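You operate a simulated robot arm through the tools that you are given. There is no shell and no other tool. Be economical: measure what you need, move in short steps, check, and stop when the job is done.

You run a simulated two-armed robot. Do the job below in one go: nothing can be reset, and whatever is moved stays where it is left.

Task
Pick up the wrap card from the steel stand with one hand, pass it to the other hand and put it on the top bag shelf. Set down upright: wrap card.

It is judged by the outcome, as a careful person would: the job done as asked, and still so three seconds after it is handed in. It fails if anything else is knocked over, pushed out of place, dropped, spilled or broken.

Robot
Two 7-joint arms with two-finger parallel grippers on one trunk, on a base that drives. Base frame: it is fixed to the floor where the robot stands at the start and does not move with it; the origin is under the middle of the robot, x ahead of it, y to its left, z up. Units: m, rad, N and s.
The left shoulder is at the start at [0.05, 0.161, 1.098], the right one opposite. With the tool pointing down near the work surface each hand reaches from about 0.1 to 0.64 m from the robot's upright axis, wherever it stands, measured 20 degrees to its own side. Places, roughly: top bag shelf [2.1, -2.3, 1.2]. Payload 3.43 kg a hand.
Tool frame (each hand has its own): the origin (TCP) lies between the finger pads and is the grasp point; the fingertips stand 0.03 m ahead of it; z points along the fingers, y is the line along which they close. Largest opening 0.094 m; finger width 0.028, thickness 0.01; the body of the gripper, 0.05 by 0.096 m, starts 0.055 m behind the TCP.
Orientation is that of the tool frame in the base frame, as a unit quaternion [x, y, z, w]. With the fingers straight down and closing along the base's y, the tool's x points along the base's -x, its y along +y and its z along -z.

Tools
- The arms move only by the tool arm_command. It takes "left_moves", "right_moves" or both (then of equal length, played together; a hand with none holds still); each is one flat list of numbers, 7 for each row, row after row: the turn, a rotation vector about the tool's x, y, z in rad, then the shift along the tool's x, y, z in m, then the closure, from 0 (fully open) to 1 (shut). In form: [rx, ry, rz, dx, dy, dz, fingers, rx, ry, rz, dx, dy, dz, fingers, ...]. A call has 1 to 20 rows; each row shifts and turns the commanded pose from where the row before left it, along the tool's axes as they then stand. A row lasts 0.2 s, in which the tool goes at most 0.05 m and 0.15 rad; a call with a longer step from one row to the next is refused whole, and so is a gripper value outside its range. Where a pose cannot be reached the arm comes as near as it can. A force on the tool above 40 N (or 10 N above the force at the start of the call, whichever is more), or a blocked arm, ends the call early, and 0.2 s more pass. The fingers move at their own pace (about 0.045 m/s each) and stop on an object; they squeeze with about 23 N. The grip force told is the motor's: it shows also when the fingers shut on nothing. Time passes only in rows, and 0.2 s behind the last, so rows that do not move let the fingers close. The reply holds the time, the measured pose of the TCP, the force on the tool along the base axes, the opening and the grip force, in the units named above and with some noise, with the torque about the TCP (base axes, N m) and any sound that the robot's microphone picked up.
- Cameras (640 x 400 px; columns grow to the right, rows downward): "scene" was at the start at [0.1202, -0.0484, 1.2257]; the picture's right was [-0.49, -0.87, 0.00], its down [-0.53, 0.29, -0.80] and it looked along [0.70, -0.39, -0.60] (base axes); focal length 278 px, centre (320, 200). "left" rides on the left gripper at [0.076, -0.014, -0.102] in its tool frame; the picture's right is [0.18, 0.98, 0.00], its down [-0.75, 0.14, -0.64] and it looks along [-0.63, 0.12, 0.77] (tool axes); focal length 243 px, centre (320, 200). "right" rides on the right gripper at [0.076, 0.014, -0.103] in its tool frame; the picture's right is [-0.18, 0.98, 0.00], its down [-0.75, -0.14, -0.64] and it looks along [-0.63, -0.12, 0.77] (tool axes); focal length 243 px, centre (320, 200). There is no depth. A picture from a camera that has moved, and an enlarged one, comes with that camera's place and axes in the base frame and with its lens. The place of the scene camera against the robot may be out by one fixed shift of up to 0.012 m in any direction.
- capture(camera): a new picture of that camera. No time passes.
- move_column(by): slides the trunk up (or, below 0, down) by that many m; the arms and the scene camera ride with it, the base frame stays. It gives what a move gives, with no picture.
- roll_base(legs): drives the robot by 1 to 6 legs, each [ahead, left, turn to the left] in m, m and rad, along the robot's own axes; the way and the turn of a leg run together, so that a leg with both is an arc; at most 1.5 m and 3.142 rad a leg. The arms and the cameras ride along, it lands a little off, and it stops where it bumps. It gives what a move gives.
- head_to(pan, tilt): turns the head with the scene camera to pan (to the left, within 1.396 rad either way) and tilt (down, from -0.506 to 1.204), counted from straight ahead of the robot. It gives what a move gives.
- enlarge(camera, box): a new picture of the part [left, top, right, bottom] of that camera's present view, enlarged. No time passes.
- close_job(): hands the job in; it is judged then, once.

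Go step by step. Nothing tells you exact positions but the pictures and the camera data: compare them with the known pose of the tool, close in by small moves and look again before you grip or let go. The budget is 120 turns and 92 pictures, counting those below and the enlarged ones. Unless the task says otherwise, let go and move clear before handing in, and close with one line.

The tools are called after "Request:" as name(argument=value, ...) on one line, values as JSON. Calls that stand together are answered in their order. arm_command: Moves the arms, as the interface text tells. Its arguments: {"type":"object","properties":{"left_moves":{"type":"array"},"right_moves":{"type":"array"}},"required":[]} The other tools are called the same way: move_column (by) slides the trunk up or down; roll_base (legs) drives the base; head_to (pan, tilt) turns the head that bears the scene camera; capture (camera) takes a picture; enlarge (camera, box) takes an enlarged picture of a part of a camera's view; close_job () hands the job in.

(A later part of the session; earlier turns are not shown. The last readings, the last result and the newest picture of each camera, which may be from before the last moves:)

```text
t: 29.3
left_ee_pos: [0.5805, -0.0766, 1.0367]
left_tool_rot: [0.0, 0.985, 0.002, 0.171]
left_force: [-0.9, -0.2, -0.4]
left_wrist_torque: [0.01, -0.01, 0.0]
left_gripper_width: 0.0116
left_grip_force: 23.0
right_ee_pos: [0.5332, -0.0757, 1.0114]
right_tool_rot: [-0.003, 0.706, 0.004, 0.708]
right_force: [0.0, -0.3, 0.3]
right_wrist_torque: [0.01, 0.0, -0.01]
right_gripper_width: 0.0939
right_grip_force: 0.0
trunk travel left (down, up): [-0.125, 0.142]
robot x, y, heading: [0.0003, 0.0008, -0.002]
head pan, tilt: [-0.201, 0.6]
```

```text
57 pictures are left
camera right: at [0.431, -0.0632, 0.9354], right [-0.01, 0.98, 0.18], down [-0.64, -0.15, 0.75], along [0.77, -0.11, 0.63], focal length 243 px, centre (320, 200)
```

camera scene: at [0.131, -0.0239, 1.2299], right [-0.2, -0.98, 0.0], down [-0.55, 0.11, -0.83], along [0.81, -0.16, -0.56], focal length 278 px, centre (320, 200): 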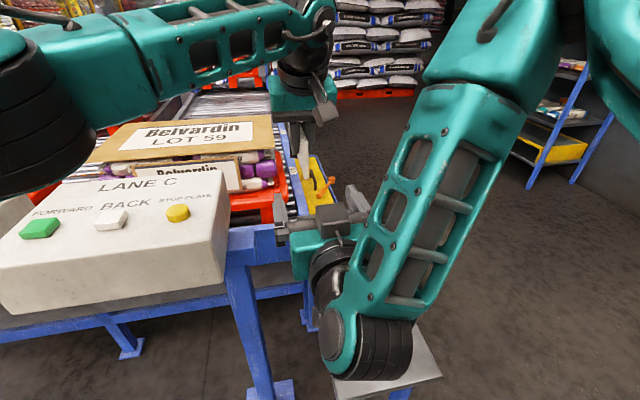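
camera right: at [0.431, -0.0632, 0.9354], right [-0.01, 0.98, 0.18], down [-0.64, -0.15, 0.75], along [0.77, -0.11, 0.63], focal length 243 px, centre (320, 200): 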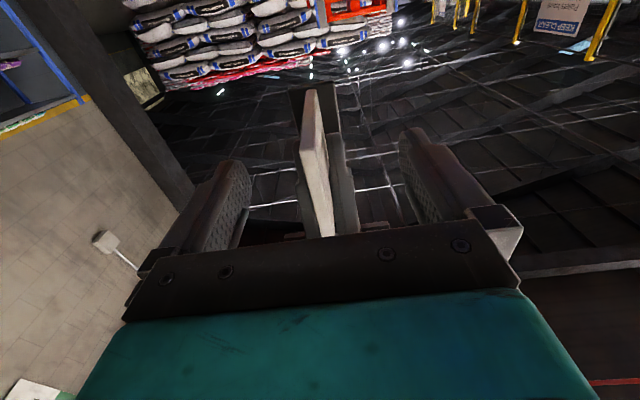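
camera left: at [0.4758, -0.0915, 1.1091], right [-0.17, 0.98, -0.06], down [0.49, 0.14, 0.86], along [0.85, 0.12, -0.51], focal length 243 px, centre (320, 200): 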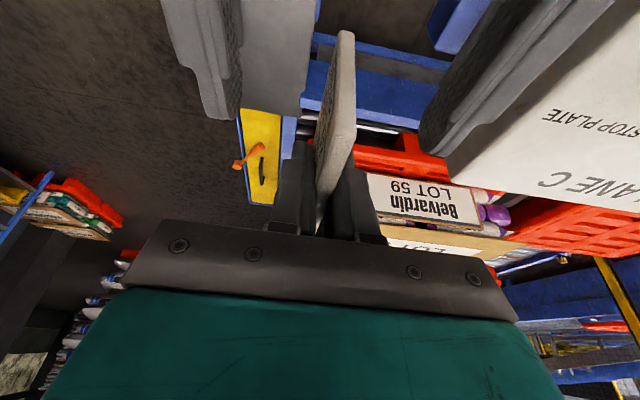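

Aligned. I'll close the right hand on the card, then release the left and withdraw it up along its fingers.

Request:
arm_command(right_moves=[0.01, 0, 0, -0.002, -0.001, 0, 0, 0, 0, 0, 0, 0, 0, 1, 0, 0, 0, 0, 0, 0, 1, 0, 0, 0, 0, 0, 0, 1, 0, 0, 0, 0, 0, 0, 1, 0, 0, 0, 0, 0, 0, 1, 0, 0, 0, 0, 0, 0, 1, 0, 0, 0, 0, 0, 0, 1])

Request:
arm_command(left_moves=[0, 0, 0, 0, 0, 0, 0, 0, 0, 0, 0, 0, 0, 0, 0, 0, 0, 0, 0, 0, 0, 0, 0, 0, 0, 0, 0, 0, 0, 0, 0, 0, 0, 0, 0, 0, 0, 0, 0, 0, 0, 0, 0, 0, 0, 0, 0, -0.02, 0, 0, 0, 0, 0, 0, -0.03, 0, 0, 0, 0, 0, 0, -0.04, 0, 0, 0, 0, 0, 0, -0.04, 0, 0, 0, 0, 0, 0.04, 0, 0, 0, 0, 0, 0, 0.04, 0, 0, 0, 0, 0, 0, 0.04, 0, 0, 0, 0, 0, 0, 0.04, 0, 0, 0, 0, 0, 0, 0.04, 0, 0, 0, 0, 0, 0, 0.04, 0, 0])

Request:
capture(camera="right")

```text
t: 31.1
left_ee_pos: [0.5817, -0.0769, 1.0379]
left_tool_rot: [-0.001, 0.985, 0.002, 0.17]
left_force: [-0.2, -0.9, -0.5]
left_wrist_torque: [-0.03, -0.02, 0.02]
left_gripper_width: 0.0117
left_grip_force: 23.1
right_ee_pos: [0.5328, -0.0771, 1.0138]
right_tool_rot: [0.0, 0.707, 0.0, 0.708]
right_force: [0.4, 0.5, -0.2]
right_wrist_torque: [0.05, 0.01, 0.03]
right_gripper_width: 0.0115
right_grip_force: 23.2
trunk travel left (down, up): [-0.125, 0.142]
robot x, y, heading: [0.0012, -0.0018, -0.001]
head pan, tilt: [-0.201, 0.6]
```

```text
t: 34.5
left_ee_pos: [0.5361, 0.1649, 1.1605]
left_tool_rot: [-0.001, 0.985, 0.002, 0.17]
left_force: [-0.2, 0.3, -0.9]
left_wrist_torque: [-0.01, -0.01, 0.02]
left_gripper_width: 0.0939
left_grip_force: 0.0
right_ee_pos: [0.5326, -0.077, 1.013]
right_tool_rot: [0.001, 0.707, -0.001, 0.708]
right_force: [-0.2, -0.1, 0.6]
right_wrist_torque: [0.0, 0.02, 0.01]
right_gripper_width: 0.0118
right_grip_force: 23.2
trunk travel left (down, up): [-0.125, 0.142]
robot x, y, heading: [0.0032, 0.0013, 0.001]
head pan, tilt: [-0.201, 0.6]
```

```text
56 pictures are left
camera right: at [0.4308, -0.0634, 0.9375], right [0.0, 0.98, 0.18], down [-0.64, -0.14, 0.75], along [0.77, -0.12, 0.63], focal length 243 px, centre (320, 200)
```

right: 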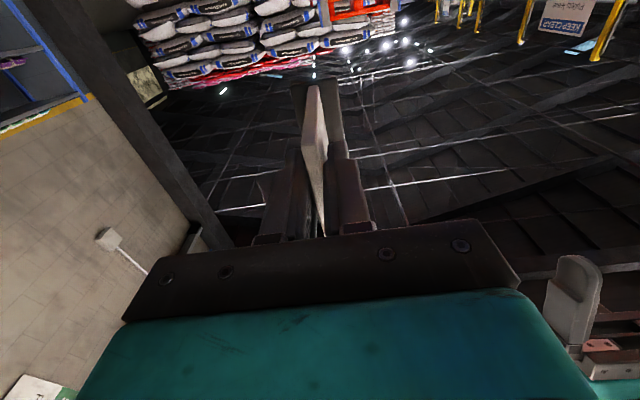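

The right hand has the card back. I'll pitch it down again and raise it. The control box on the left is nearly at arm height (about z 0.97), so I'll do the second pass in the open after driving.

Request:
arm_command(right_moves=[0, 0.1428, 0, 0, 0, 0, 1, 0, 0.1428, 0, 0, 0, 0, 1, 0, 0.1428, 0, 0, 0, 0, 1, 0, 0.1428, 0, 0, 0, 0, 1, 0, 0.1428, 0, 0, 0, 0, 1, 0, 0.1428, 0, 0, 0, 0, 1, 0, 0.1428, 0, 0, 0, 0, 1, 0, 0.1428, 0, 0, 0, 0, 1, 0, 0.1428, 0, 0, 0, 0, 1, 0, 0.1428, 0, 0, 0, 0, 1, 0, 0.1428, 0, 0, 0, 0, 1, 0, 0, 0, 0.02, -0.03, -0.03, 1, 0, 0, 0, 0.02, -0.03, -0.03, 1, 0, 0, 0, 0.02, -0.03, -0.02, 1])

Request:
head_to(pan=-1.39, tilt=0.6)

Request:
capture(camera="scene")

```text
t: 37.5
left_ee_pos: [0.5373, 0.1621, 1.1623]
left_tool_rot: [0.0, 0.985, 0.002, 0.17]
left_force: [-0.3, -0.5, 0.4]
left_wrist_torque: [0.01, 0.01, 0.01]
left_gripper_width: 0.0936
left_grip_force: 0.0
right_ee_pos: [0.4746, -0.1693, 1.0953]
right_tool_rot: [0.002, 1.0, 0.001, 0.0]
right_force: [-0.5, 0.3, -0.7]
right_wrist_torque: [0.01, -0.03, 0.0]
right_gripper_width: 0.0118
right_grip_force: 23.2
trunk travel left (down, up): [-0.125, 0.142]
robot x, y, heading: [0.001, -0.0008, 0.004]
head pan, tilt: [-0.201, 0.6]
```

```text
t: 38.9
left_ee_pos: [0.5377, 0.1626, 1.1599]
left_tool_rot: [-0.001, 0.985, 0.002, 0.17]
left_force: [0.3, -0.3, -0.1]
left_wrist_torque: [0.0, 0.03, 0.02]
left_gripper_width: 0.0937
left_grip_force: 0.1
right_ee_pos: [0.4745, -0.1679, 1.0953]
right_tool_rot: [0.001, 1.0, 0.0, 0.001]
right_force: [-0.3, 0.2, -0.4]
right_wrist_torque: [0.0, 0.0, 0.04]
right_gripper_width: 0.0114
right_grip_force: 22.7
trunk travel left (down, up): [-0.125, 0.142]
robot x, y, heading: [-0.0009, -0.0002, -0.003]
head pan, tilt: [-1.389, 0.6]
```

```text
55 pictures are left
camera scene: at [0.0604, -0.0932, 1.2299], right [-0.98, -0.18, 0.0], down [-0.1, 0.56, -0.83], along [0.15, -0.81, -0.56], focal length 278 px, centre (320, 200)
```

scene: 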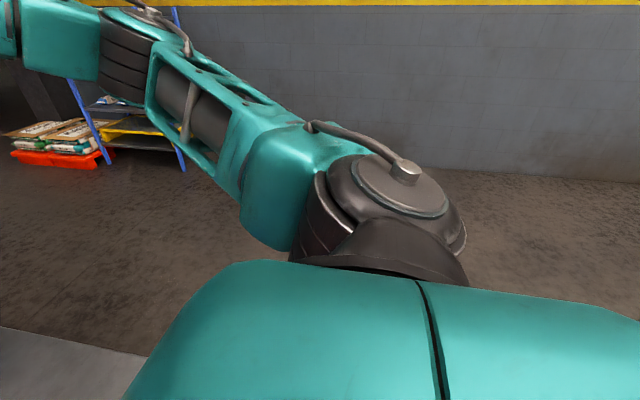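

The floor on the right is clear. I'll back up slightly and slide right, away from the table and control box.

Request:
roll_base(legs=[[-0.06, 0, 0], [0, -0.8, 0]])

Request:
head_to(pan=-0.3, tilt=0.45)

Request:
capture(camera="scene")

```text
t: 47.0
left_ee_pos: [0.4814, -0.6351, 1.1607]
left_tool_rot: [-0.01, 0.985, 0.003, 0.17]
left_force: [0.9, 0.0, -0.5]
left_wrist_torque: [-0.01, 0.02, -0.03]
left_gripper_width: 0.0939
left_grip_force: 0.1
right_ee_pos: [0.425, -0.9681, 1.0954]
right_tool_rot: [-0.009, 1.0, 0.0, 0.001]
right_force: [-0.2, -0.7, -0.8]
right_wrist_torque: [-0.01, -0.02, 0.01]
right_gripper_width: 0.0116
right_grip_force: 23.2
trunk travel left (down, up): [-0.125, 0.142]
robot x, y, heading: [-0.0518, -0.8111, 0.02]
head pan, tilt: [-1.389, 0.6]
```

```text
t: 48.3
left_ee_pos: [0.4817, -0.6341, 1.1606]
left_tool_rot: [-0.01, 0.985, 0.004, 0.17]
left_force: [0.3, 0.0, -0.1]
left_wrist_torque: [0.01, 0.0, 0.01]
left_gripper_width: 0.0942
left_grip_force: 0.0
right_ee_pos: [0.4253, -0.9672, 1.0958]
right_tool_rot: [-0.008, 1.0, 0.001, 0.001]
right_force: [-0.5, 0.5, 0.3]
right_wrist_torque: [0.01, -0.01, 0.02]
right_gripper_width: 0.0117
right_grip_force: 22.8
trunk travel left (down, up): [-0.125, 0.142]
robot x, y, heading: [-0.0536, -0.8079, 0.017]
head pan, tilt: [-0.3, 0.45]
```

```text
54 pictures are left
camera scene: at [0.0801, -0.8404, 1.2434], right [-0.28, -0.96, 0.0], down [-0.42, 0.12, -0.9], along [0.86, -0.25, -0.44], focal length 278 px, centre (320, 200)
```

scene: 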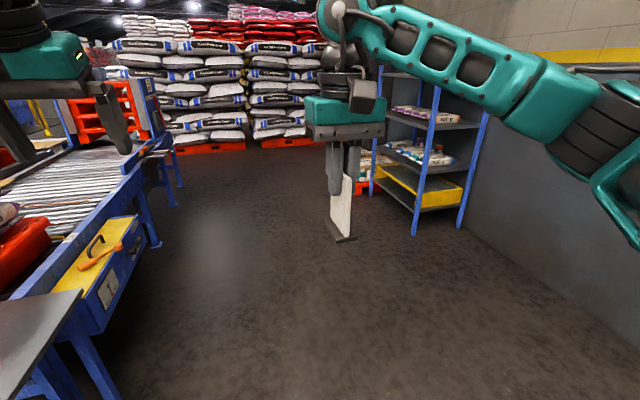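

I'm in open space now. I'll bring the right hand to the centre and pitch the left hand to point forward, 15° down, staged to the left of the card.

Request:
arm_command(right_moves=[0, 0, 0, -0.013, 0.033, 0, 1, 0, 0, 0, -0.013, 0.033, 0, 1, 0, 0, -0.018, -0.013, 0.034, 0, 1, 0, 0, 0, 0, 0, 0, 1, 0, 0, 0, 0, 0, 0, 1, 0, 0, 0, 0, 0, 0, 1, 0, 0, 0, 0, 0, 0, 1, 0, 0, 0, 0, 0, 0, 1, 0, 0, 0, 0, 0, 0, 1, 0, 0, 0, 0, 0, 0, 1, 0, 0, 0, 0, 0, 0, 1], left_moves=[0, -0.137, 0, 0, 0, 0, 0, 0, -0.137, 0, 0, 0, 0, 0, 0, -0.137, 0, 0, 0, 0, 0, 0, -0.137, 0, 0, 0, 0, 0, 0, -0.137, 0, 0, 0, 0, 0, 0, -0.137, 0, 0, 0, 0, 0, 0, -0.137, 0, 0, 0, 0, 0, 0, 0, 0, 0.0295, 0, -0.018, 0, 0, 0, 0, 0.0295, 0, -0.018, 0, 0, 0, 0, 0.0295, 0, -0.018, 0, 0, 0, 0, 0.0295, 0, -0.018, 0])

Request:
capture(camera="scene")

Request:
capture(camera="left")

```text
t: 50.7
left_ee_pos: [0.3902, -0.6414, 1.0666]
left_tool_rot: [-0.008, 0.796, 0.008, 0.606]
left_force: [0.4, 0.5, 0.6]
left_wrist_torque: [0.0, -0.07, 0.01]
left_gripper_width: 0.0938
left_grip_force: 0.0
left hand out of reach, approached as far as the arm can: row 11
right_ee_pos: [0.4621, -0.866, 1.0961]
right_tool_rot: [-0.017, 1.0, 0.0, 0.001]
right_force: [0.7, -0.4, 0.1]
right_wrist_torque: [0.0, -0.01, -0.04]
right_gripper_width: 0.0118
right_grip_force: 23.0
trunk travel left (down, up): [-0.125, 0.142]
robot x, y, heading: [-0.052, -0.8089, 0.017]
head pan, tilt: [-0.3, 0.45]
```

```text
53 pictures are left
camera scene: at [0.0804, -0.8404, 1.2434], right [-0.28, -0.96, 0.0], down [-0.42, 0.12, -0.9], along [0.86, -0.25, -0.44], focal length 278 px, centre (320, 200)
```

scene: 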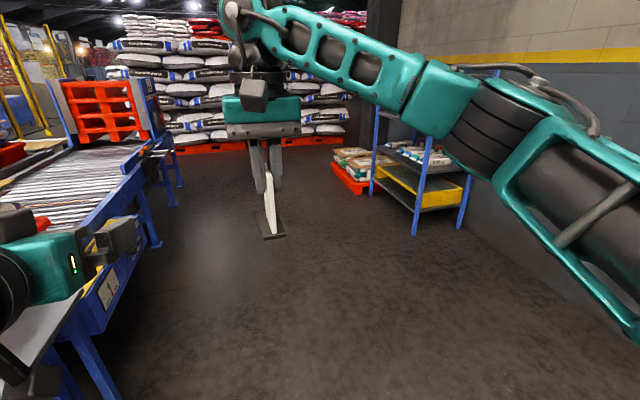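

```text
52 pictures are left
camera left: at [0.2715, -0.6577, 1.0214], right [-0.07, 0.98, -0.17], down [-0.42, 0.13, 0.9], along [0.9, 0.14, 0.4], focal length 243 px, centre (320, 200)
```

left: 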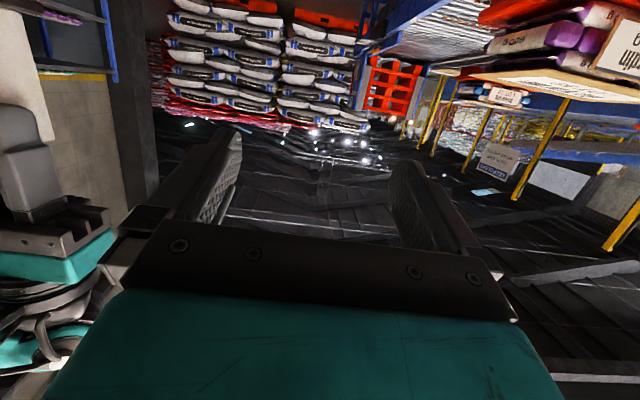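

The left hand was a bit too close to the body, so I'll shift the pass forward: the right hand goes ahead 6 cm and the left slides in behind the card.

Request:
arm_command(right_moves=[0, 0, 0.016, -0.03, 0, 0, 1, 0, 0, 0, -0.03, 0, 0, 1, 0, 0, 0, 0, 0, 0, 1])

Request:
arm_command(left_moves=[0, 0, 0, -0.0012, -0.0373, 0.007, 0, 0, 0, 0, -0.0012, -0.0373, 0.007, 0, 0, 0, 0, -0.0012, -0.0373, 0.007, 0, 0, 0, 0, -0.0012, -0.0373, 0.007, 0, 0, 0, 0, -0.0012, -0.0373, 0.007, 0, 0, 0, 0, -0.0012, -0.0373, 0.007, 0, 0, 0, 0, 0, 0, 0, 0])

Request:
capture(camera="scene")

Request:
capture(camera="left")

Request:
capture(camera="right")

```text
t: 51.5
left_ee_pos: [0.3893, -0.6406, 1.0674]
left_tool_rot: [-0.007, 0.796, 0.007, 0.605]
left_force: [0.1, 0.5, -0.5]
left_wrist_torque: [-0.01, -0.02, 0.0]
left_gripper_width: 0.0938
left_grip_force: 0.1
right_ee_pos: [0.5228, -0.8641, 1.0964]
right_tool_rot: [-0.009, 1.0, 0.0, 0.001]
right_force: [0.0, -0.9, 0.1]
right_wrist_torque: [0.01, -0.01, -0.01]
right_gripper_width: 0.0115
right_grip_force: 23.0
trunk travel left (down, up): [-0.125, 0.142]
robot x, y, heading: [-0.0544, -0.8106, 0.018]
head pan, tilt: [-0.3, 0.45]
```

```text
t: 53.1
left_ee_pos: [0.4376, -0.8617, 1.0593]
left_tool_rot: [-0.007, 0.796, 0.008, 0.606]
left_force: [-0.8, 0.3, -0.1]
left_wrist_torque: [0.0, 0.01, 0.0]
left_gripper_width: 0.0936
left_grip_force: 0.2
right_ee_pos: [0.5209, -0.8651, 1.0956]
right_tool_rot: [-0.01, 1.0, 0.0, 0.001]
right_force: [0.2, -0.2, -0.8]
right_wrist_torque: [-0.03, 0.01, 0.02]
right_gripper_width: 0.0117
right_grip_force: 23.4
trunk travel left (down, up): [-0.125, 0.142]
robot x, y, heading: [-0.0528, -0.8102, 0.019]
head pan, tilt: [-0.3, 0.45]
```

```text
51 pictures are left
camera scene: at [0.0801, -0.8402, 1.2435], right [-0.28, -0.96, 0.0], down [-0.42, 0.12, -0.9], along [0.87, -0.25, -0.44], focal length 278 px, centre (320, 200)
```

scene: 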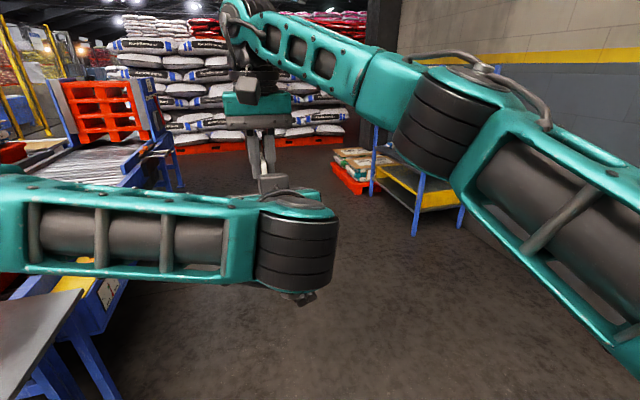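

```text
50 pictures are left
camera left: at [0.3195, -0.8785, 1.0139], right [-0.07, 0.98, -0.17], down [-0.42, 0.13, 0.9], along [0.9, 0.14, 0.4], focal length 243 px, centre (320, 200)
```

left: 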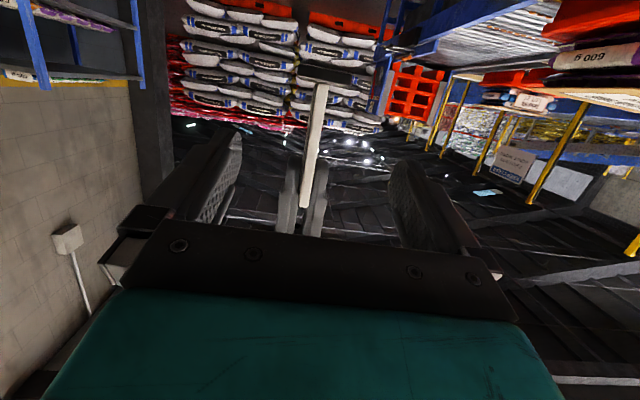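

```text
49 pictures are left
camera right: at [0.4452, -0.8524, 1.199], right [0.17, 0.99, 0.0], down [0.76, -0.13, 0.64], along [0.63, -0.11, -0.77], focal length 243 px, centre (320, 200)
```

right: 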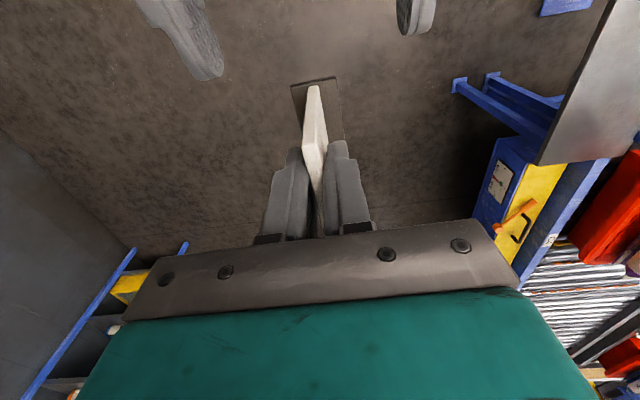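

The card is centred between the left fingers to within a few mm. I'll correct 4 mm sideways and advance.

Request:
arm_command(left_moves=[0, 0, 0, -0.001, -0.0045, 0.0, 0, 0, 0, 0, -0.0005, 0, 0.018, 0, 0, 0, 0, -0.0005, 0, 0.018, 0, 0, 0, 0, 0, 0, 0.018, 0, 0, 0, 0, 0, 0, 0.017, 0, 0, 0, 0, 0, 0, 0, 0])

Request:
capture(camera="left")

Request:
capture(camera="right")

```text
t: 54.5
left_ee_pos: [0.5079, -0.8678, 1.0445]
left_tool_rot: [-0.007, 0.795, 0.007, 0.606]
left_force: [0.6, -0.2, -0.6]
left_wrist_torque: [0.03, 0.01, -0.01]
left_gripper_width: 0.0941
left_grip_force: 0.1
right_ee_pos: [0.5222, -0.8646, 1.0978]
right_tool_rot: [-0.009, 1.0, 0.0, 0.001]
right_force: [-0.2, -0.5, -0.8]
right_wrist_torque: [0.04, -0.02, 0.03]
right_gripper_width: 0.0118
right_grip_force: 23.0
trunk travel left (down, up): [-0.125, 0.142]
robot x, y, heading: [-0.0503, -0.8106, 0.019]
head pan, tilt: [-0.3, 0.45]
```

```text
48 pictures are left
camera left: at [0.3885, -0.8835, 0.9981], right [-0.07, 0.98, -0.17], down [-0.42, 0.13, 0.9], along [0.9, 0.14, 0.4], focal length 243 px, centre (320, 200)
```

left: 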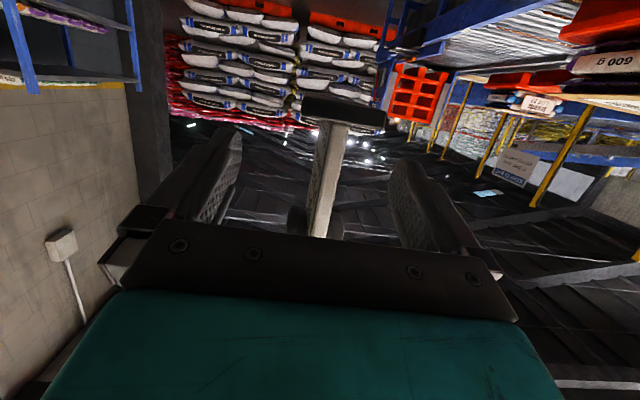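

```text
47 pictures are left
camera right: at [0.4452, -0.8525, 1.199], right [0.17, 0.99, 0.0], down [0.76, -0.13, 0.64], along [0.63, -0.11, -0.77], focal length 243 px, centre (320, 200)
```

right: 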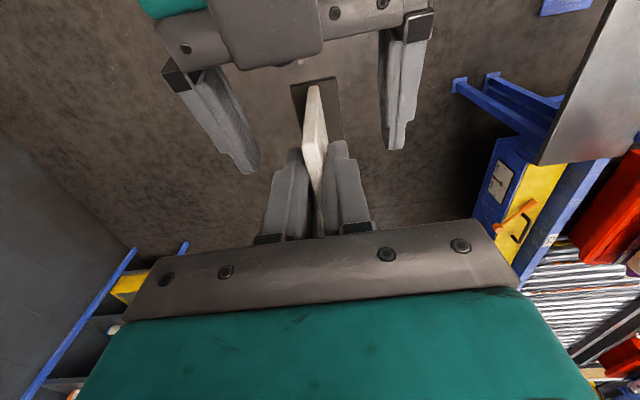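

The plate is about 3 mm toward +y of the left hand's centre. I'll correct that, then close.

Request:
arm_command(left_moves=[0, 0, 0, 0, 0.0035, 0, 0, 0, 0, 0, 0, 0, 0, 1, 0, 0, 0, 0, 0, 0, 1, 0, 0, 0, 0, 0, 0, 1, 0, 0, 0, 0, 0, 0, 1, 0, 0, 0, 0, 0, 0, 1, 0, 0, 0, 0, 0, 0, 1, 0, 0, 0, 0, 0, 0, 1])

Request:
capture(camera="left")

Request:
capture(camera="right")

```text
t: 56.3
left_ee_pos: [0.5075, -0.8642, 1.0436]
left_tool_rot: [-0.007, 0.795, 0.007, 0.606]
left_force: [0.6, -2.3, 0.5]
left_wrist_torque: [0.16, 0.0, 0.0]
left_gripper_width: 0.0116
left_grip_force: 22.9
right_ee_pos: [0.5218, -0.8645, 1.0971]
right_tool_rot: [-0.009, 1.0, 0.0, 0.001]
right_force: [-1.3, 3.1, -0.5]
right_wrist_torque: [0.05, 0.06, -0.06]
right_gripper_width: 0.0116
right_grip_force: 22.6
trunk travel left (down, up): [-0.125, 0.142]
robot x, y, heading: [-0.0511, -0.8104, 0.016]
head pan, tilt: [-0.3, 0.45]
```

```text
46 pictures are left
camera left: at [0.3884, -0.8799, 0.9984], right [-0.07, 0.98, -0.17], down [-0.42, 0.13, 0.9], along [0.9, 0.13, 0.4], focal length 243 px, centre (320, 200)
```

left: 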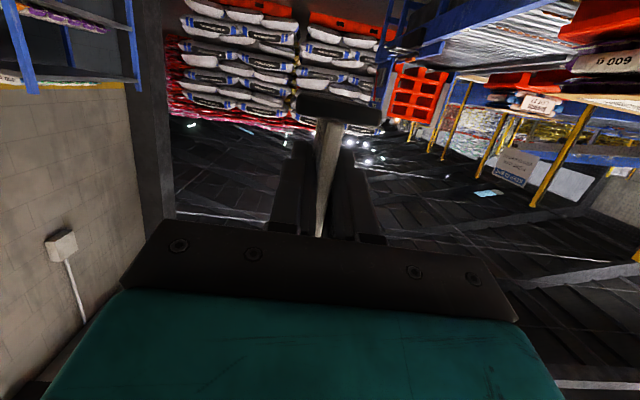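

```text
45 pictures are left
camera right: at [0.4451, -0.8523, 1.199], right [0.16, 0.99, 0.0], down [0.76, -0.13, 0.64], along [0.63, -0.11, -0.77], focal length 243 px, centre (320, 200)
```

right: 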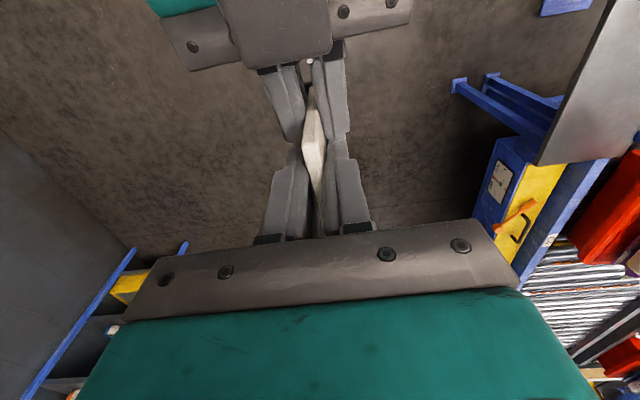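

Both hands hold the card with small forces. I'll open the right hand and lift it straight up.

Request:
arm_command(right_moves=[0, 0, 0, 0, 0, 0, 0, 0, 0, 0, 0, 0, 0, 0, 0, 0, 0, 0, 0, 0, 0, 0, 0, 0, 0, 0, 0, 0, 0, 0, 0, 0, 0, 0, 0, 0, 0, 0, 0, 0, 0, 0, 0, 0, 0, 0, 0, -0.02, 0, 0, 0, 0, 0, 0, -0.03, 0, 0, 0, 0, 0, 0, -0.03, 0, 0, 0, 0, 0, 0, -0.03, 0])

Request:
capture(camera="left")

Request:
capture(camera="right")

```text
t: 58.5
left_ee_pos: [0.5075, -0.8629, 1.0453]
left_tool_rot: [-0.008, 0.796, 0.007, 0.605]
left_force: [0.6, 0.7, -0.7]
left_wrist_torque: [0.0, 0.02, -0.01]
left_gripper_width: 0.0118
left_grip_force: 23.0
right_ee_pos: [0.4979, -0.8618, 1.1787]
right_tool_rot: [-0.01, 1.0, -0.001, 0.0]
right_force: [0.2, 1.0, -0.1]
right_wrist_torque: [-0.02, 0.01, 0.03]
right_gripper_width: 0.094
right_grip_force: 0.0
right hand out of reach, approached as far as the arm can: row 9, 10
trunk travel left (down, up): [-0.125, 0.142]
robot x, y, heading: [-0.0546, -0.811, 0.019]
head pan, tilt: [-0.3, 0.45]
```

```text
44 pictures are left
camera left: at [0.3889, -0.8789, 0.9982], right [-0.07, 0.98, -0.18], down [-0.42, 0.13, 0.9], along [0.9, 0.14, 0.4], focal length 243 px, centre (320, 200)
```

left: 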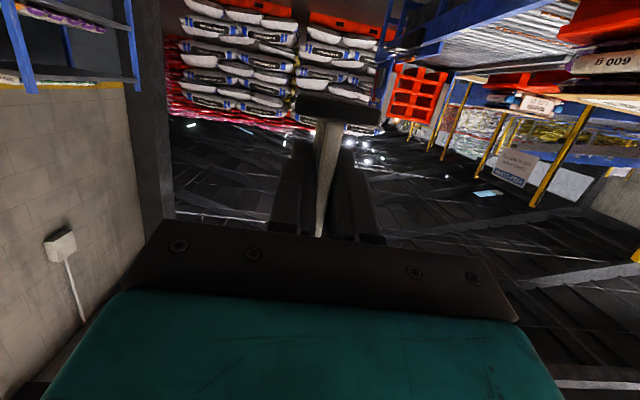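

```text
43 pictures are left
camera right: at [0.4216, -0.8509, 1.2803], right [0.16, 0.99, 0.0], down [0.76, -0.13, 0.64], along [0.63, -0.11, -0.77], focal length 243 px, centre (320, 200)
```

right: 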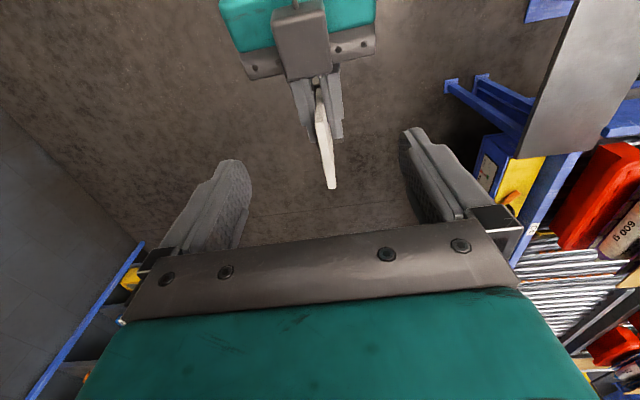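

The left hand now holds the card upright with the right grip. I'll tuck the right arm aside and turn to face the shelf.

Request:
arm_command(right_moves=[0, 0, 0, 0, -0.04, 0, 0, 0, 0, 0, 0, -0.04, 0, 0, 0, 0, 0, 0, -0.04, 0, 0, 0, 0, 0, 0, -0.04, 0, 0, 0, 0, 0, 0, -0.04, 0, 0, 0, 0, 0, 0, -0.04, 0, 0, 0, 0, 0, 0.03, -0.01, 0.03, 0, 0, 0, 0, 0.03, -0.01, 0.03, 0, 0, 0, 0, 0.03, -0.01, 0.03, 0, 0, 0, 0, 0.03, -0.01, 0.03, 0, 0, 0, 0, 0.03, 0, 0.03, 0])

Request:
head_to(pan=-0.75, tilt=0.35)

Request:
capture(camera="scene")

```text
t: 60.9
left_ee_pos: [0.5064, -0.8622, 1.0445]
left_tool_rot: [-0.006, 0.795, 0.007, 0.607]
left_force: [-1.1, -0.6, 0.0]
left_wrist_torque: [0.0, 0.02, -0.02]
left_gripper_width: 0.0117
left_grip_force: 22.9
right_ee_pos: [0.3501, -1.1471, 1.0255]
right_tool_rot: [-0.009, 1.0, 0.0, 0.001]
right_force: [-0.6, -0.1, 0.6]
right_wrist_torque: [0.02, 0.0, 0.03]
right_gripper_width: 0.0942
right_grip_force: 0.2
trunk travel left (down, up): [-0.125, 0.142]
robot x, y, heading: [-0.0529, -0.8096, 0.019]
head pan, tilt: [-0.3, 0.45]
```

```text
t: 61.8
left_ee_pos: [0.5073, -0.863, 1.0445]
left_tool_rot: [-0.008, 0.796, 0.008, 0.606]
left_force: [0.7, 1.1, -0.5]
left_wrist_torque: [-0.01, 0.0, 0.02]
left_gripper_width: 0.0117
left_grip_force: 23.1
right_ee_pos: [0.352, -1.1463, 1.0248]
right_tool_rot: [-0.01, 1.0, -0.001, 0.002]
right_force: [-0.9, 1.4, -0.1]
right_wrist_torque: [0.01, 0.03, 0.01]
right_gripper_width: 0.0941
right_grip_force: 0.1
trunk travel left (down, up): [-0.125, 0.142]
robot x, y, heading: [-0.0551, -0.8114, 0.023]
head pan, tilt: [-0.75, 0.351]
```

```text
42 pictures are left
camera scene: at [0.0612, -0.8769, 1.2526], right [-0.67, -0.75, 0.0], down [-0.26, 0.23, -0.94], along [0.7, -0.63, -0.34], focal length 278 px, centre (320, 200)
```

scene: 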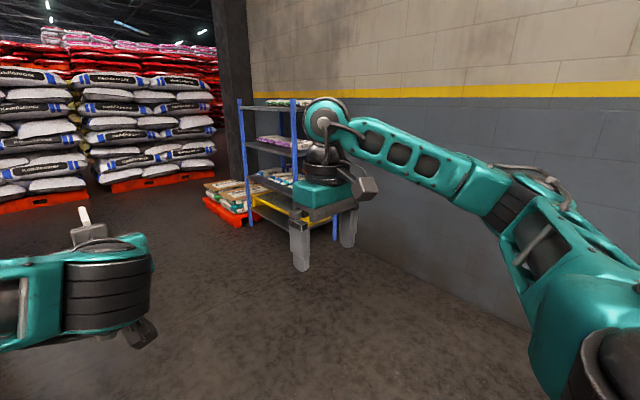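

The shelf's left front post stands near (2.5, -2.1), and the way there is open. I'll drive to about (1.9, -1.2), turn to face it, and look.

Request:
roll_base(legs=[[1.0, -0.2, 0], [0.95, -0.2, 0], [0, 0, -1.59]])

Request:
head_to(pan=0, tilt=0.35)

Request:
capture(camera="scene")

```text
t: 75.7
left_ee_pos: [1.8258, -1.7369, 1.0448]
left_tool_rot: [0.572, 0.553, -0.434, 0.423]
left_force: [-0.1, -0.9, -0.4]
left_wrist_torque: [0.03, -0.04, 0.01]
left_gripper_width: 0.0118
left_grip_force: 23.3
right_ee_pos: [1.5519, -1.5662, 1.0248]
right_tool_rot: [0.72, 0.694, 0.0, 0.001]
right_force: [0.6, 0.3, -0.7]
right_wrist_torque: [0.01, 0.0, 0.02]
right_gripper_width: 0.094
right_grip_force: 0.0
trunk travel left (down, up): [-0.125, 0.142]
robot x, y, heading: [1.9112, -1.1807, -1.606]
head pan, tilt: [-0.75, 0.351]
```

```text
t: 76.8
left_ee_pos: [1.8265, -1.7375, 1.0445]
left_tool_rot: [0.573, 0.552, -0.435, 0.422]
left_force: [-0.2, -1.0, 0.6]
left_wrist_torque: [-0.02, 0.02, 0.01]
left_gripper_width: 0.0115
left_grip_force: 23.1
right_ee_pos: [1.5528, -1.5677, 1.025]
right_tool_rot: [0.719, 0.695, -0.001, 0.0]
right_force: [-0.6, -0.7, -0.9]
right_wrist_torque: [-0.03, 0.03, 0.02]
right_gripper_width: 0.094
right_grip_force: 0.0
trunk travel left (down, up): [-0.125, 0.142]
robot x, y, heading: [1.91, -1.1822, -1.605]
head pan, tilt: [0.0, 0.351]
```

```text
41 pictures are left
camera scene: at [1.9101, -1.3209, 1.2527], right [-1.0, 0.03, 0.0], down [0.01, 0.34, -0.94], along [-0.03, -0.94, -0.34], focal length 278 px, centre (320, 200)
```

scene: 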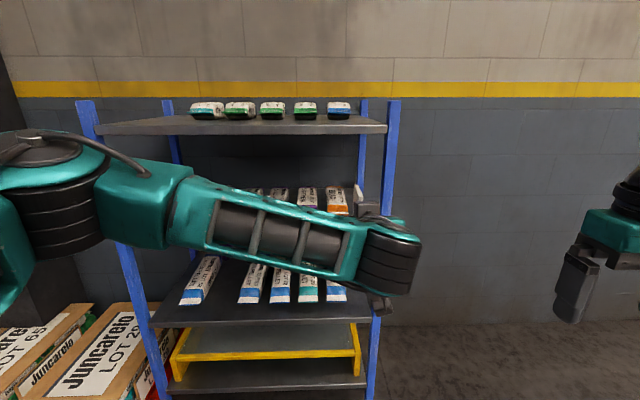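

The shelf front edge is near y -2.10 at z about 1.2, with bags along the back. I'll raise the trunk and the left hand, then look down onto the shelf.

Request:
move_column(by=0.14)

Request:
arm_command(left_moves=[0, 0, 0, -0.034, 0, -0.009, 1, 0, 0, 0, -0.034, 0, -0.009, 1, 0, 0, 0, -0.034, 0, -0.009, 1, 0, 0, 0, -0.034, 0, -0.009, 1, 0, 0, 0, 0, 0, 0, 1])

Request:
capture(camera="scene")

Request:
capture(camera="left")

```text
t: 78.5
left_ee_pos: [1.8255, -1.7377, 1.1848]
left_tool_rot: [0.572, 0.552, -0.435, 0.422]
left_force: [-0.2, -0.6, 0.1]
left_wrist_torque: [0.01, -0.02, 0.0]
left_gripper_width: 0.0118
left_grip_force: 23.3
right_ee_pos: [1.5521, -1.5672, 1.1651]
right_tool_rot: [0.72, 0.694, -0.001, 0.0]
right_force: [-0.2, 0.1, -0.6]
right_wrist_torque: [-0.02, -0.01, -0.03]
right_gripper_width: 0.094
right_grip_force: 0.1
trunk travel left (down, up): [-0.265, 0.002]
robot x, y, heading: [1.9129, -1.1824, -1.605]
head pan, tilt: [0.0, 0.351]
```

```text
t: 79.7
left_ee_pos: [1.8262, -1.7385, 1.3245]
left_tool_rot: [0.573, 0.553, -0.434, 0.422]
left_force: [0.0, -0.5, -1.3]
left_wrist_torque: [0.01, -0.01, -0.04]
left_gripper_width: 0.0117
left_grip_force: 23.0
right_ee_pos: [1.5525, -1.567, 1.1649]
right_tool_rot: [0.719, 0.695, -0.001, 0.0]
right_force: [-0.8, -1.0, -0.1]
right_wrist_torque: [0.01, 0.02, 0.01]
right_gripper_width: 0.0941
right_grip_force: 0.1
trunk travel left (down, up): [-0.265, 0.002]
robot x, y, heading: [1.9098, -1.1836, -1.598]
head pan, tilt: [0.0, 0.351]
```

```text
40 pictures are left
camera scene: at [1.9101, -1.3211, 1.3926], right [-1.0, 0.03, 0.0], down [0.01, 0.34, -0.94], along [-0.03, -0.94, -0.34], focal length 278 px, centre (320, 200)
```

scene: 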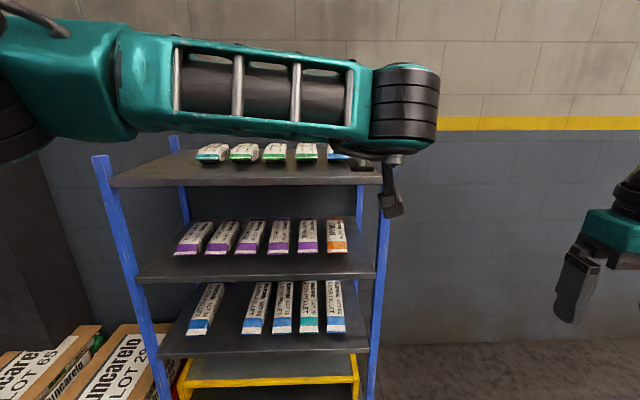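

```text
39 pictures are left
camera left: at [1.8166, -1.6195, 1.2776], right [0.98, 0.02, -0.17], down [0.15, 0.41, 0.9], along [0.09, -0.91, 0.4], focal length 243 px, centre (320, 200)
```

left: 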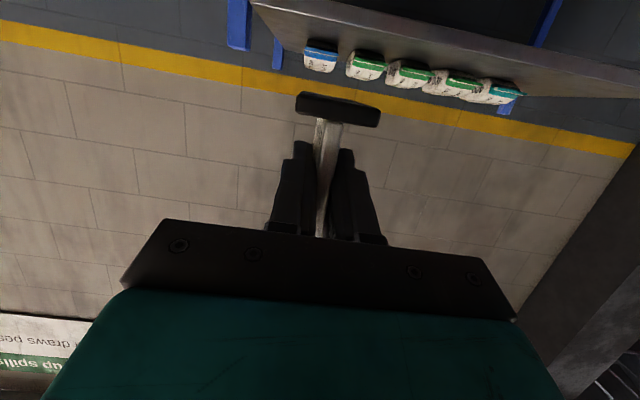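

Request:
enlarge(camera="scene", box=[90, 130, 410, 230])

```text
2.00 times, centred on (250, 180) of scene
camera zoom: at [1.9101, -1.3211, 1.3926], right [-1.0, 0.03, 0.0], down [0.01, 0.34, -0.94], along [-0.03, -0.94, -0.34], focal length 555 px, centre (460, 240)
```

zoom: 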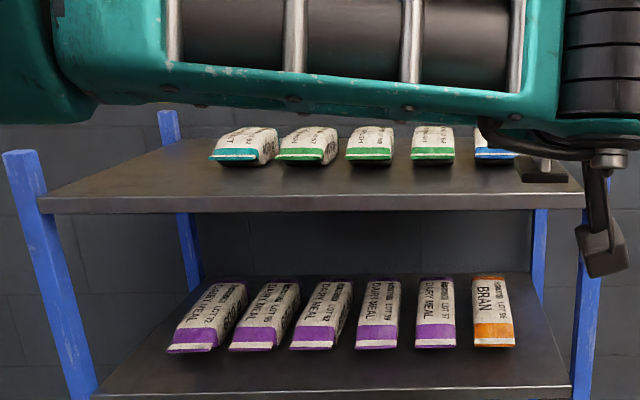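

The front edge is near y -2.03, the bags start at about -2.25, and the shelf spans x 1.73–2.47. I'll drive in a little, shift left, and square up, keeping the card high.

Request:
roll_base(legs=[[0.0, 0.08, 0.03], [0.22, 0, 0]])

Request:
capture(camera="scene")

Request:
capture(camera="left")

```text
t: 82.3
left_ee_pos: [1.9255, -1.965, 1.3226]
left_tool_rot: [0.562, 0.563, -0.426, 0.43]
left_force: [-0.5, -0.6, 0.0]
left_wrist_torque: [-0.02, -0.01, 0.0]
left_gripper_width: 0.0118
left_grip_force: 22.6
right_ee_pos: [1.6446, -1.8036, 1.1647]
right_tool_rot: [0.706, 0.708, 0.0, 0.001]
right_force: [-0.1, -0.2, 0.1]
right_wrist_torque: [0.04, 0.0, -0.01]
right_gripper_width: 0.0939
right_grip_force: 0.0
trunk travel left (down, up): [-0.265, 0.002]
robot x, y, heading: [1.9892, -1.406, -1.564]
head pan, tilt: [0.0, 0.351]
```

```text
37 pictures are left
camera scene: at [1.9934, -1.5453, 1.3926], right [-1.0, 0.0, 0.0], down [0.0, 0.34, -0.94], along [0.0, -0.94, -0.34], focal length 278 px, centre (320, 200)
```

scene: 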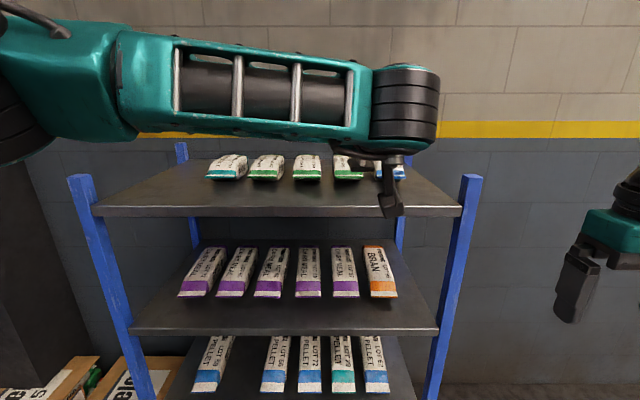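

```text
36 pictures are left
camera left: at [1.9108, -1.8466, 1.2771], right [0.98, 0.05, -0.17], down [0.14, 0.42, 0.9], along [0.12, -0.91, 0.4], focal length 243 px, centre (320, 200)
```

left: 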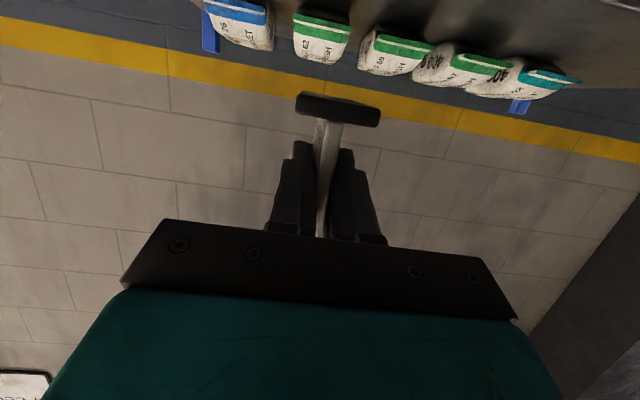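

Request:
enlarge(camera="scene", box=[180, 150, 420, 230])

Request:
enlarge(camera="scene", box=[400, 130, 560, 230])

```text
2.67 times, centred on (300, 190) of scene
camera zoom: at [1.9934, -1.5453, 1.3926], right [-1.0, 0.0, 0.0], down [0.0, 0.34, -0.94], along [0.0, -0.94, -0.34], focal length 740 px, centre (373, 227)
```

zoom: 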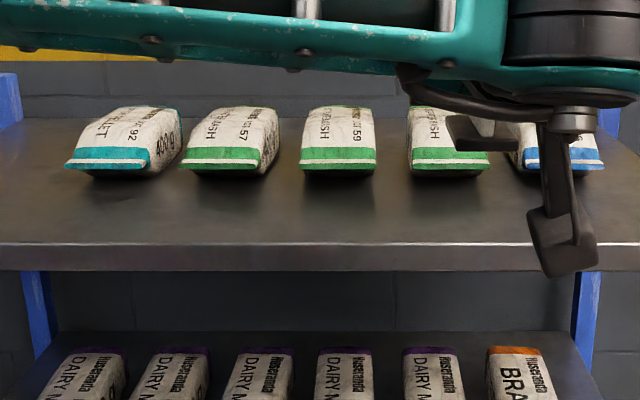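

```text
4.00 times, centred on (480, 180) of scene
camera zoom: at [1.9934, -1.5453, 1.3926], right [-1.0, 0.0, 0.0], down [0.0, 0.34, -0.94], along [0.0, -0.94, -0.34], focal length 1111 px, centre (-320, 280)
```

zoom: 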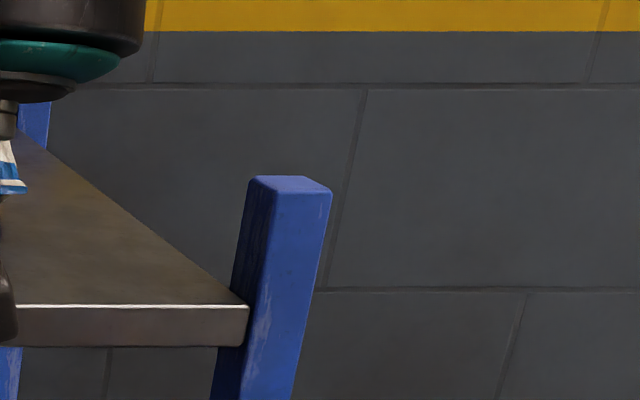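

Request:
capture(camera="right")

```text
33 pictures are left
camera right: at [1.6585, -1.7285, 1.2675], right [0.98, -0.18, 0.0], down [-0.14, -0.75, 0.64], along [-0.12, -0.63, -0.77], focal length 243 px, centre (320, 200)
```

right: 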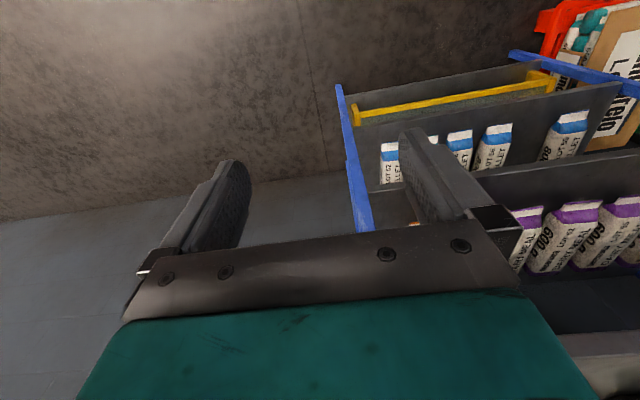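

Request:
enlarge(camera="right", box=[480, 270, 640, 400])

```text
3.08 times, centred on (560, 335) of right
camera zoom: at [1.6585, -1.7285, 1.2675], right [0.98, -0.18, 0.0], down [-0.14, -0.75, 0.64], along [-0.12, -0.63, -0.77], focal length 746 px, centre (-418, -215)
```

zoom: 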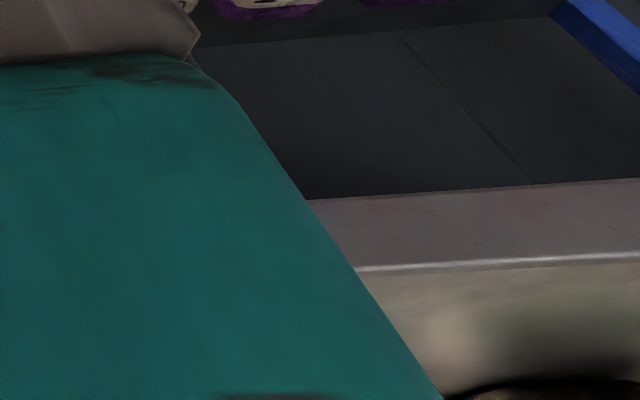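

My combined views put the shelf top at z about 1.17 and its front edge at y about -2.105. I'll pull the right hand back a bit, drive in with the card high, and check again.

Request:
arm_command(right_moves=[0, 0, 0, 0.03, -0.03, 0, 0, 0, 0, 0, 0.03, -0.03, 0, 0, 0, 0, 0, 0.02, -0.02, 0, 0])

Request:
roll_base(legs=[[0.17, 0, -0.007]])

Request:
capture(camera="scene")

Request:
capture(camera="right")

```text
t: 83.1
left_ee_pos: [1.9248, -1.9651, 1.3243]
left_tool_rot: [0.562, 0.563, -0.427, 0.43]
left_force: [-0.1, 1.1, -0.3]
left_wrist_torque: [-0.03, -0.02, 0.0]
left_gripper_width: 0.0116
left_grip_force: 22.5
right_ee_pos: [1.5614, -1.7206, 1.1633]
right_tool_rot: [0.707, 0.707, -0.001, 0.001]
right_force: [0.4, -0.8, -0.1]
right_wrist_torque: [-0.01, -0.02, -0.03]
right_gripper_width: 0.0941
right_grip_force: 0.0
trunk travel left (down, up): [-0.265, 0.002]
robot x, y, heading: [1.9891, -1.4045, -1.569]
head pan, tilt: [0.0, 0.351]
```

```text
t: 84.6
left_ee_pos: [1.9202, -2.1333, 1.3222]
left_tool_rot: [0.565, 0.561, -0.428, 0.428]
left_force: [-1.1, 0.1, 0.3]
left_wrist_torque: [0.03, 0.01, -0.03]
left_gripper_width: 0.0119
left_grip_force: 22.5
right_ee_pos: [1.5602, -1.8869, 1.1646]
right_tool_rot: [0.71, 0.705, 0.0, 0.0]
right_force: [0.9, 0.1, 0.1]
right_wrist_torque: [0.03, 0.01, 0.01]
right_gripper_width: 0.094
right_grip_force: 0.1
trunk travel left (down, up): [-0.265, 0.002]
robot x, y, heading: [1.9882, -1.5715, -1.579]
head pan, tilt: [0.0, 0.351]
```

```text
31 pictures are left
camera scene: at [1.9919, -1.7126, 1.3926], right [-1.0, 0.01, 0.0], down [0.0, 0.34, -0.94], along [-0.01, -0.94, -0.34], focal length 278 px, centre (320, 200)
```

scene: 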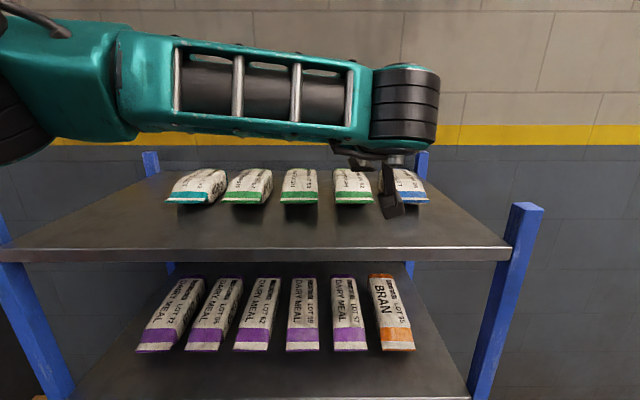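

```text
30 pictures are left
camera right: at [1.5751, -1.8114, 1.2668], right [0.98, -0.19, 0.0], down [-0.15, -0.75, 0.64], along [-0.12, -0.63, -0.77], focal length 243 px, centre (320, 200)
```

right: 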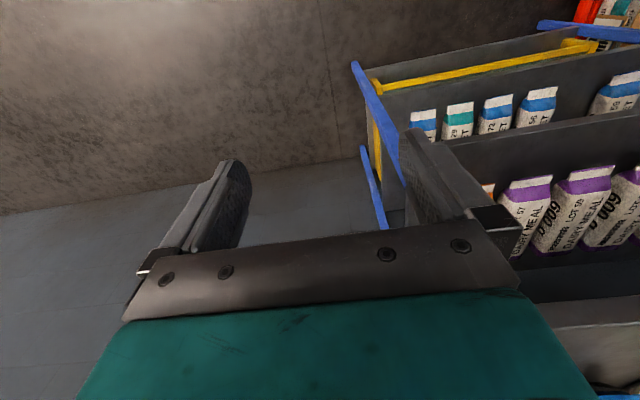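

The updated estimate puts the edge at y about -2.09 and the surface at z about 1.177, so the card is about 6 cm inside the edge. I'll lower 8 cm and look.

Request:
arm_command(left_moves=[0, 0, 0, 0.0193, 0, 0.0053, 1, 0, 0, 0, 0.0193, 0, 0.0053, 1, 0, 0, 0, 0.0193, 0, 0.0053, 1, 0, 0, 0, 0.0193, 0, 0.0053, 1, 0, 0, 0, 0, 0, 0, 1])

Request:
capture(camera="scene")

Request:
capture(camera="left")

```text
t: 85.8
left_ee_pos: [1.9196, -2.1302, 1.2438]
left_tool_rot: [0.564, 0.56, -0.429, 0.429]
left_force: [-0.1, 2.2, 3.0]
left_wrist_torque: [-0.12, -0.01, -0.01]
left_gripper_width: 0.0119
left_grip_force: 22.8
right_ee_pos: [1.5604, -1.8853, 1.1652]
right_tool_rot: [0.71, 0.704, -0.001, 0.001]
right_force: [-0.1, -0.9, -0.5]
right_wrist_torque: [0.04, 0.01, -0.01]
right_gripper_width: 0.094
right_grip_force: 0.1
trunk travel left (down, up): [-0.265, 0.002]
robot x, y, heading: [1.9869, -1.5762, -1.577]
head pan, tilt: [0.0, 0.351]
```

```text
29 pictures are left
camera scene: at [1.9919, -1.7109, 1.3928], right [-1.0, 0.01, 0.0], down [0.0, 0.34, -0.94], along [-0.01, -0.94, -0.34], focal length 278 px, centre (320, 200)
```

scene: 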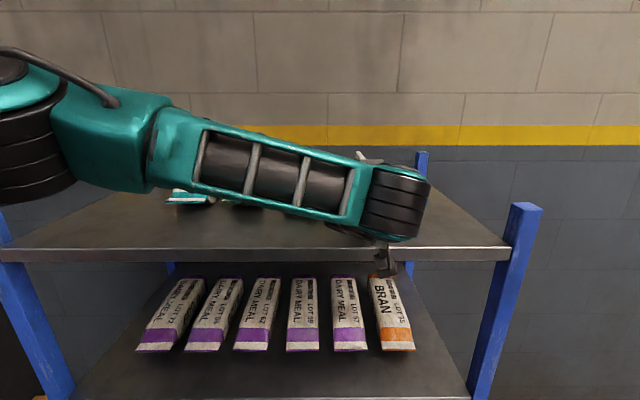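

```text
28 pictures are left
camera left: at [1.9064, -2.0112, 1.1977], right [0.98, 0.04, -0.17], down [0.14, 0.42, 0.9], along [0.11, -0.91, 0.41], focal length 243 px, centre (320, 200)
```

left: 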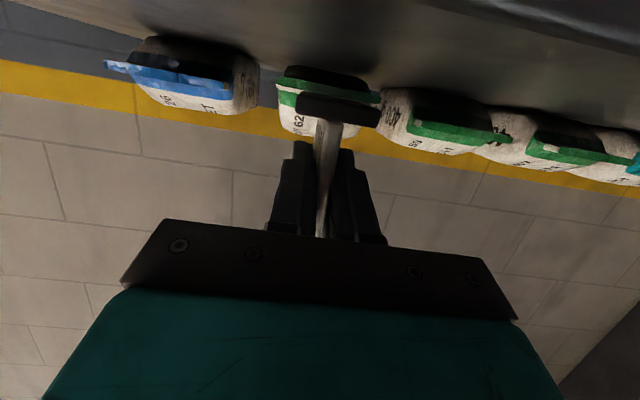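

The reading shows about 3 N, so I'll hold still and re-read to tell contact from noise.

Request:
arm_command(left_moves=[0, 0, 0, 0, 0, 0, 1, 0, 0, 0, 0, 0, 0, 1])

Request:
enlarge(camera="left", box=[240, 30, 440, 155])

Request:
enlarge(camera="scene", box=[330, 140, 460, 290])

```text
t: 86.4
left_ee_pos: [1.9208, -2.1311, 1.2432]
left_tool_rot: [0.565, 0.56, -0.429, 0.428]
left_force: [-1.2, 1.9, 3.6]
left_wrist_torque: [-0.14, 0.03, -0.03]
left_gripper_width: 0.0115
left_grip_force: 23.2
right_ee_pos: [1.56, -1.884, 1.1663]
right_tool_rot: [0.71, 0.704, -0.001, 0.001]
right_force: [0.4, -0.2, 0.5]
right_wrist_torque: [0.0, 0.0, 0.0]
right_gripper_width: 0.094
right_grip_force: 0.0
trunk travel left (down, up): [-0.265, 0.002]
robot x, y, heading: [1.9856, -1.5724, -1.575]
head pan, tilt: [0.0, 0.351]
```

```text
3.20 times, centred on (340, 92) of left
camera zoom: at [1.9065, -2.0113, 1.1979], right [0.98, 0.04, -0.17], down [0.14, 0.42, 0.9], along [0.11, -0.91, 0.41], focal length 776 px, centre (256, 544)
```

zoom: 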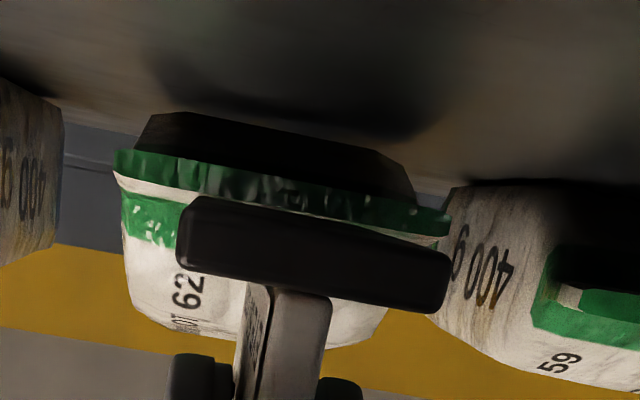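

```text
2.67 times, centred on (395, 215) of scene
camera zoom: at [1.9918, -1.7108, 1.3928], right [-1.0, 0.01, 0.0], down [0.0, 0.34, -0.94], along [-0.01, -0.94, -0.34], focal length 740 px, centre (120, 160)
```

zoom: 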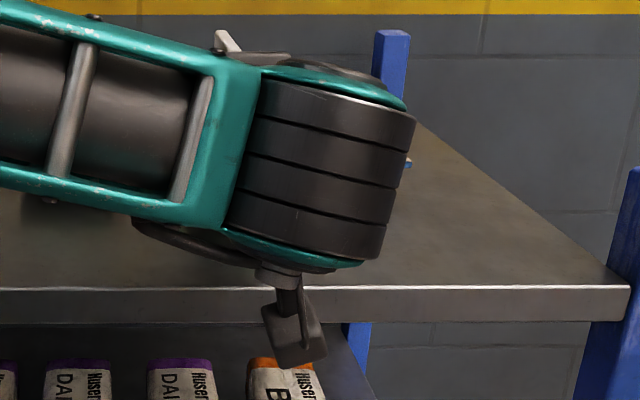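

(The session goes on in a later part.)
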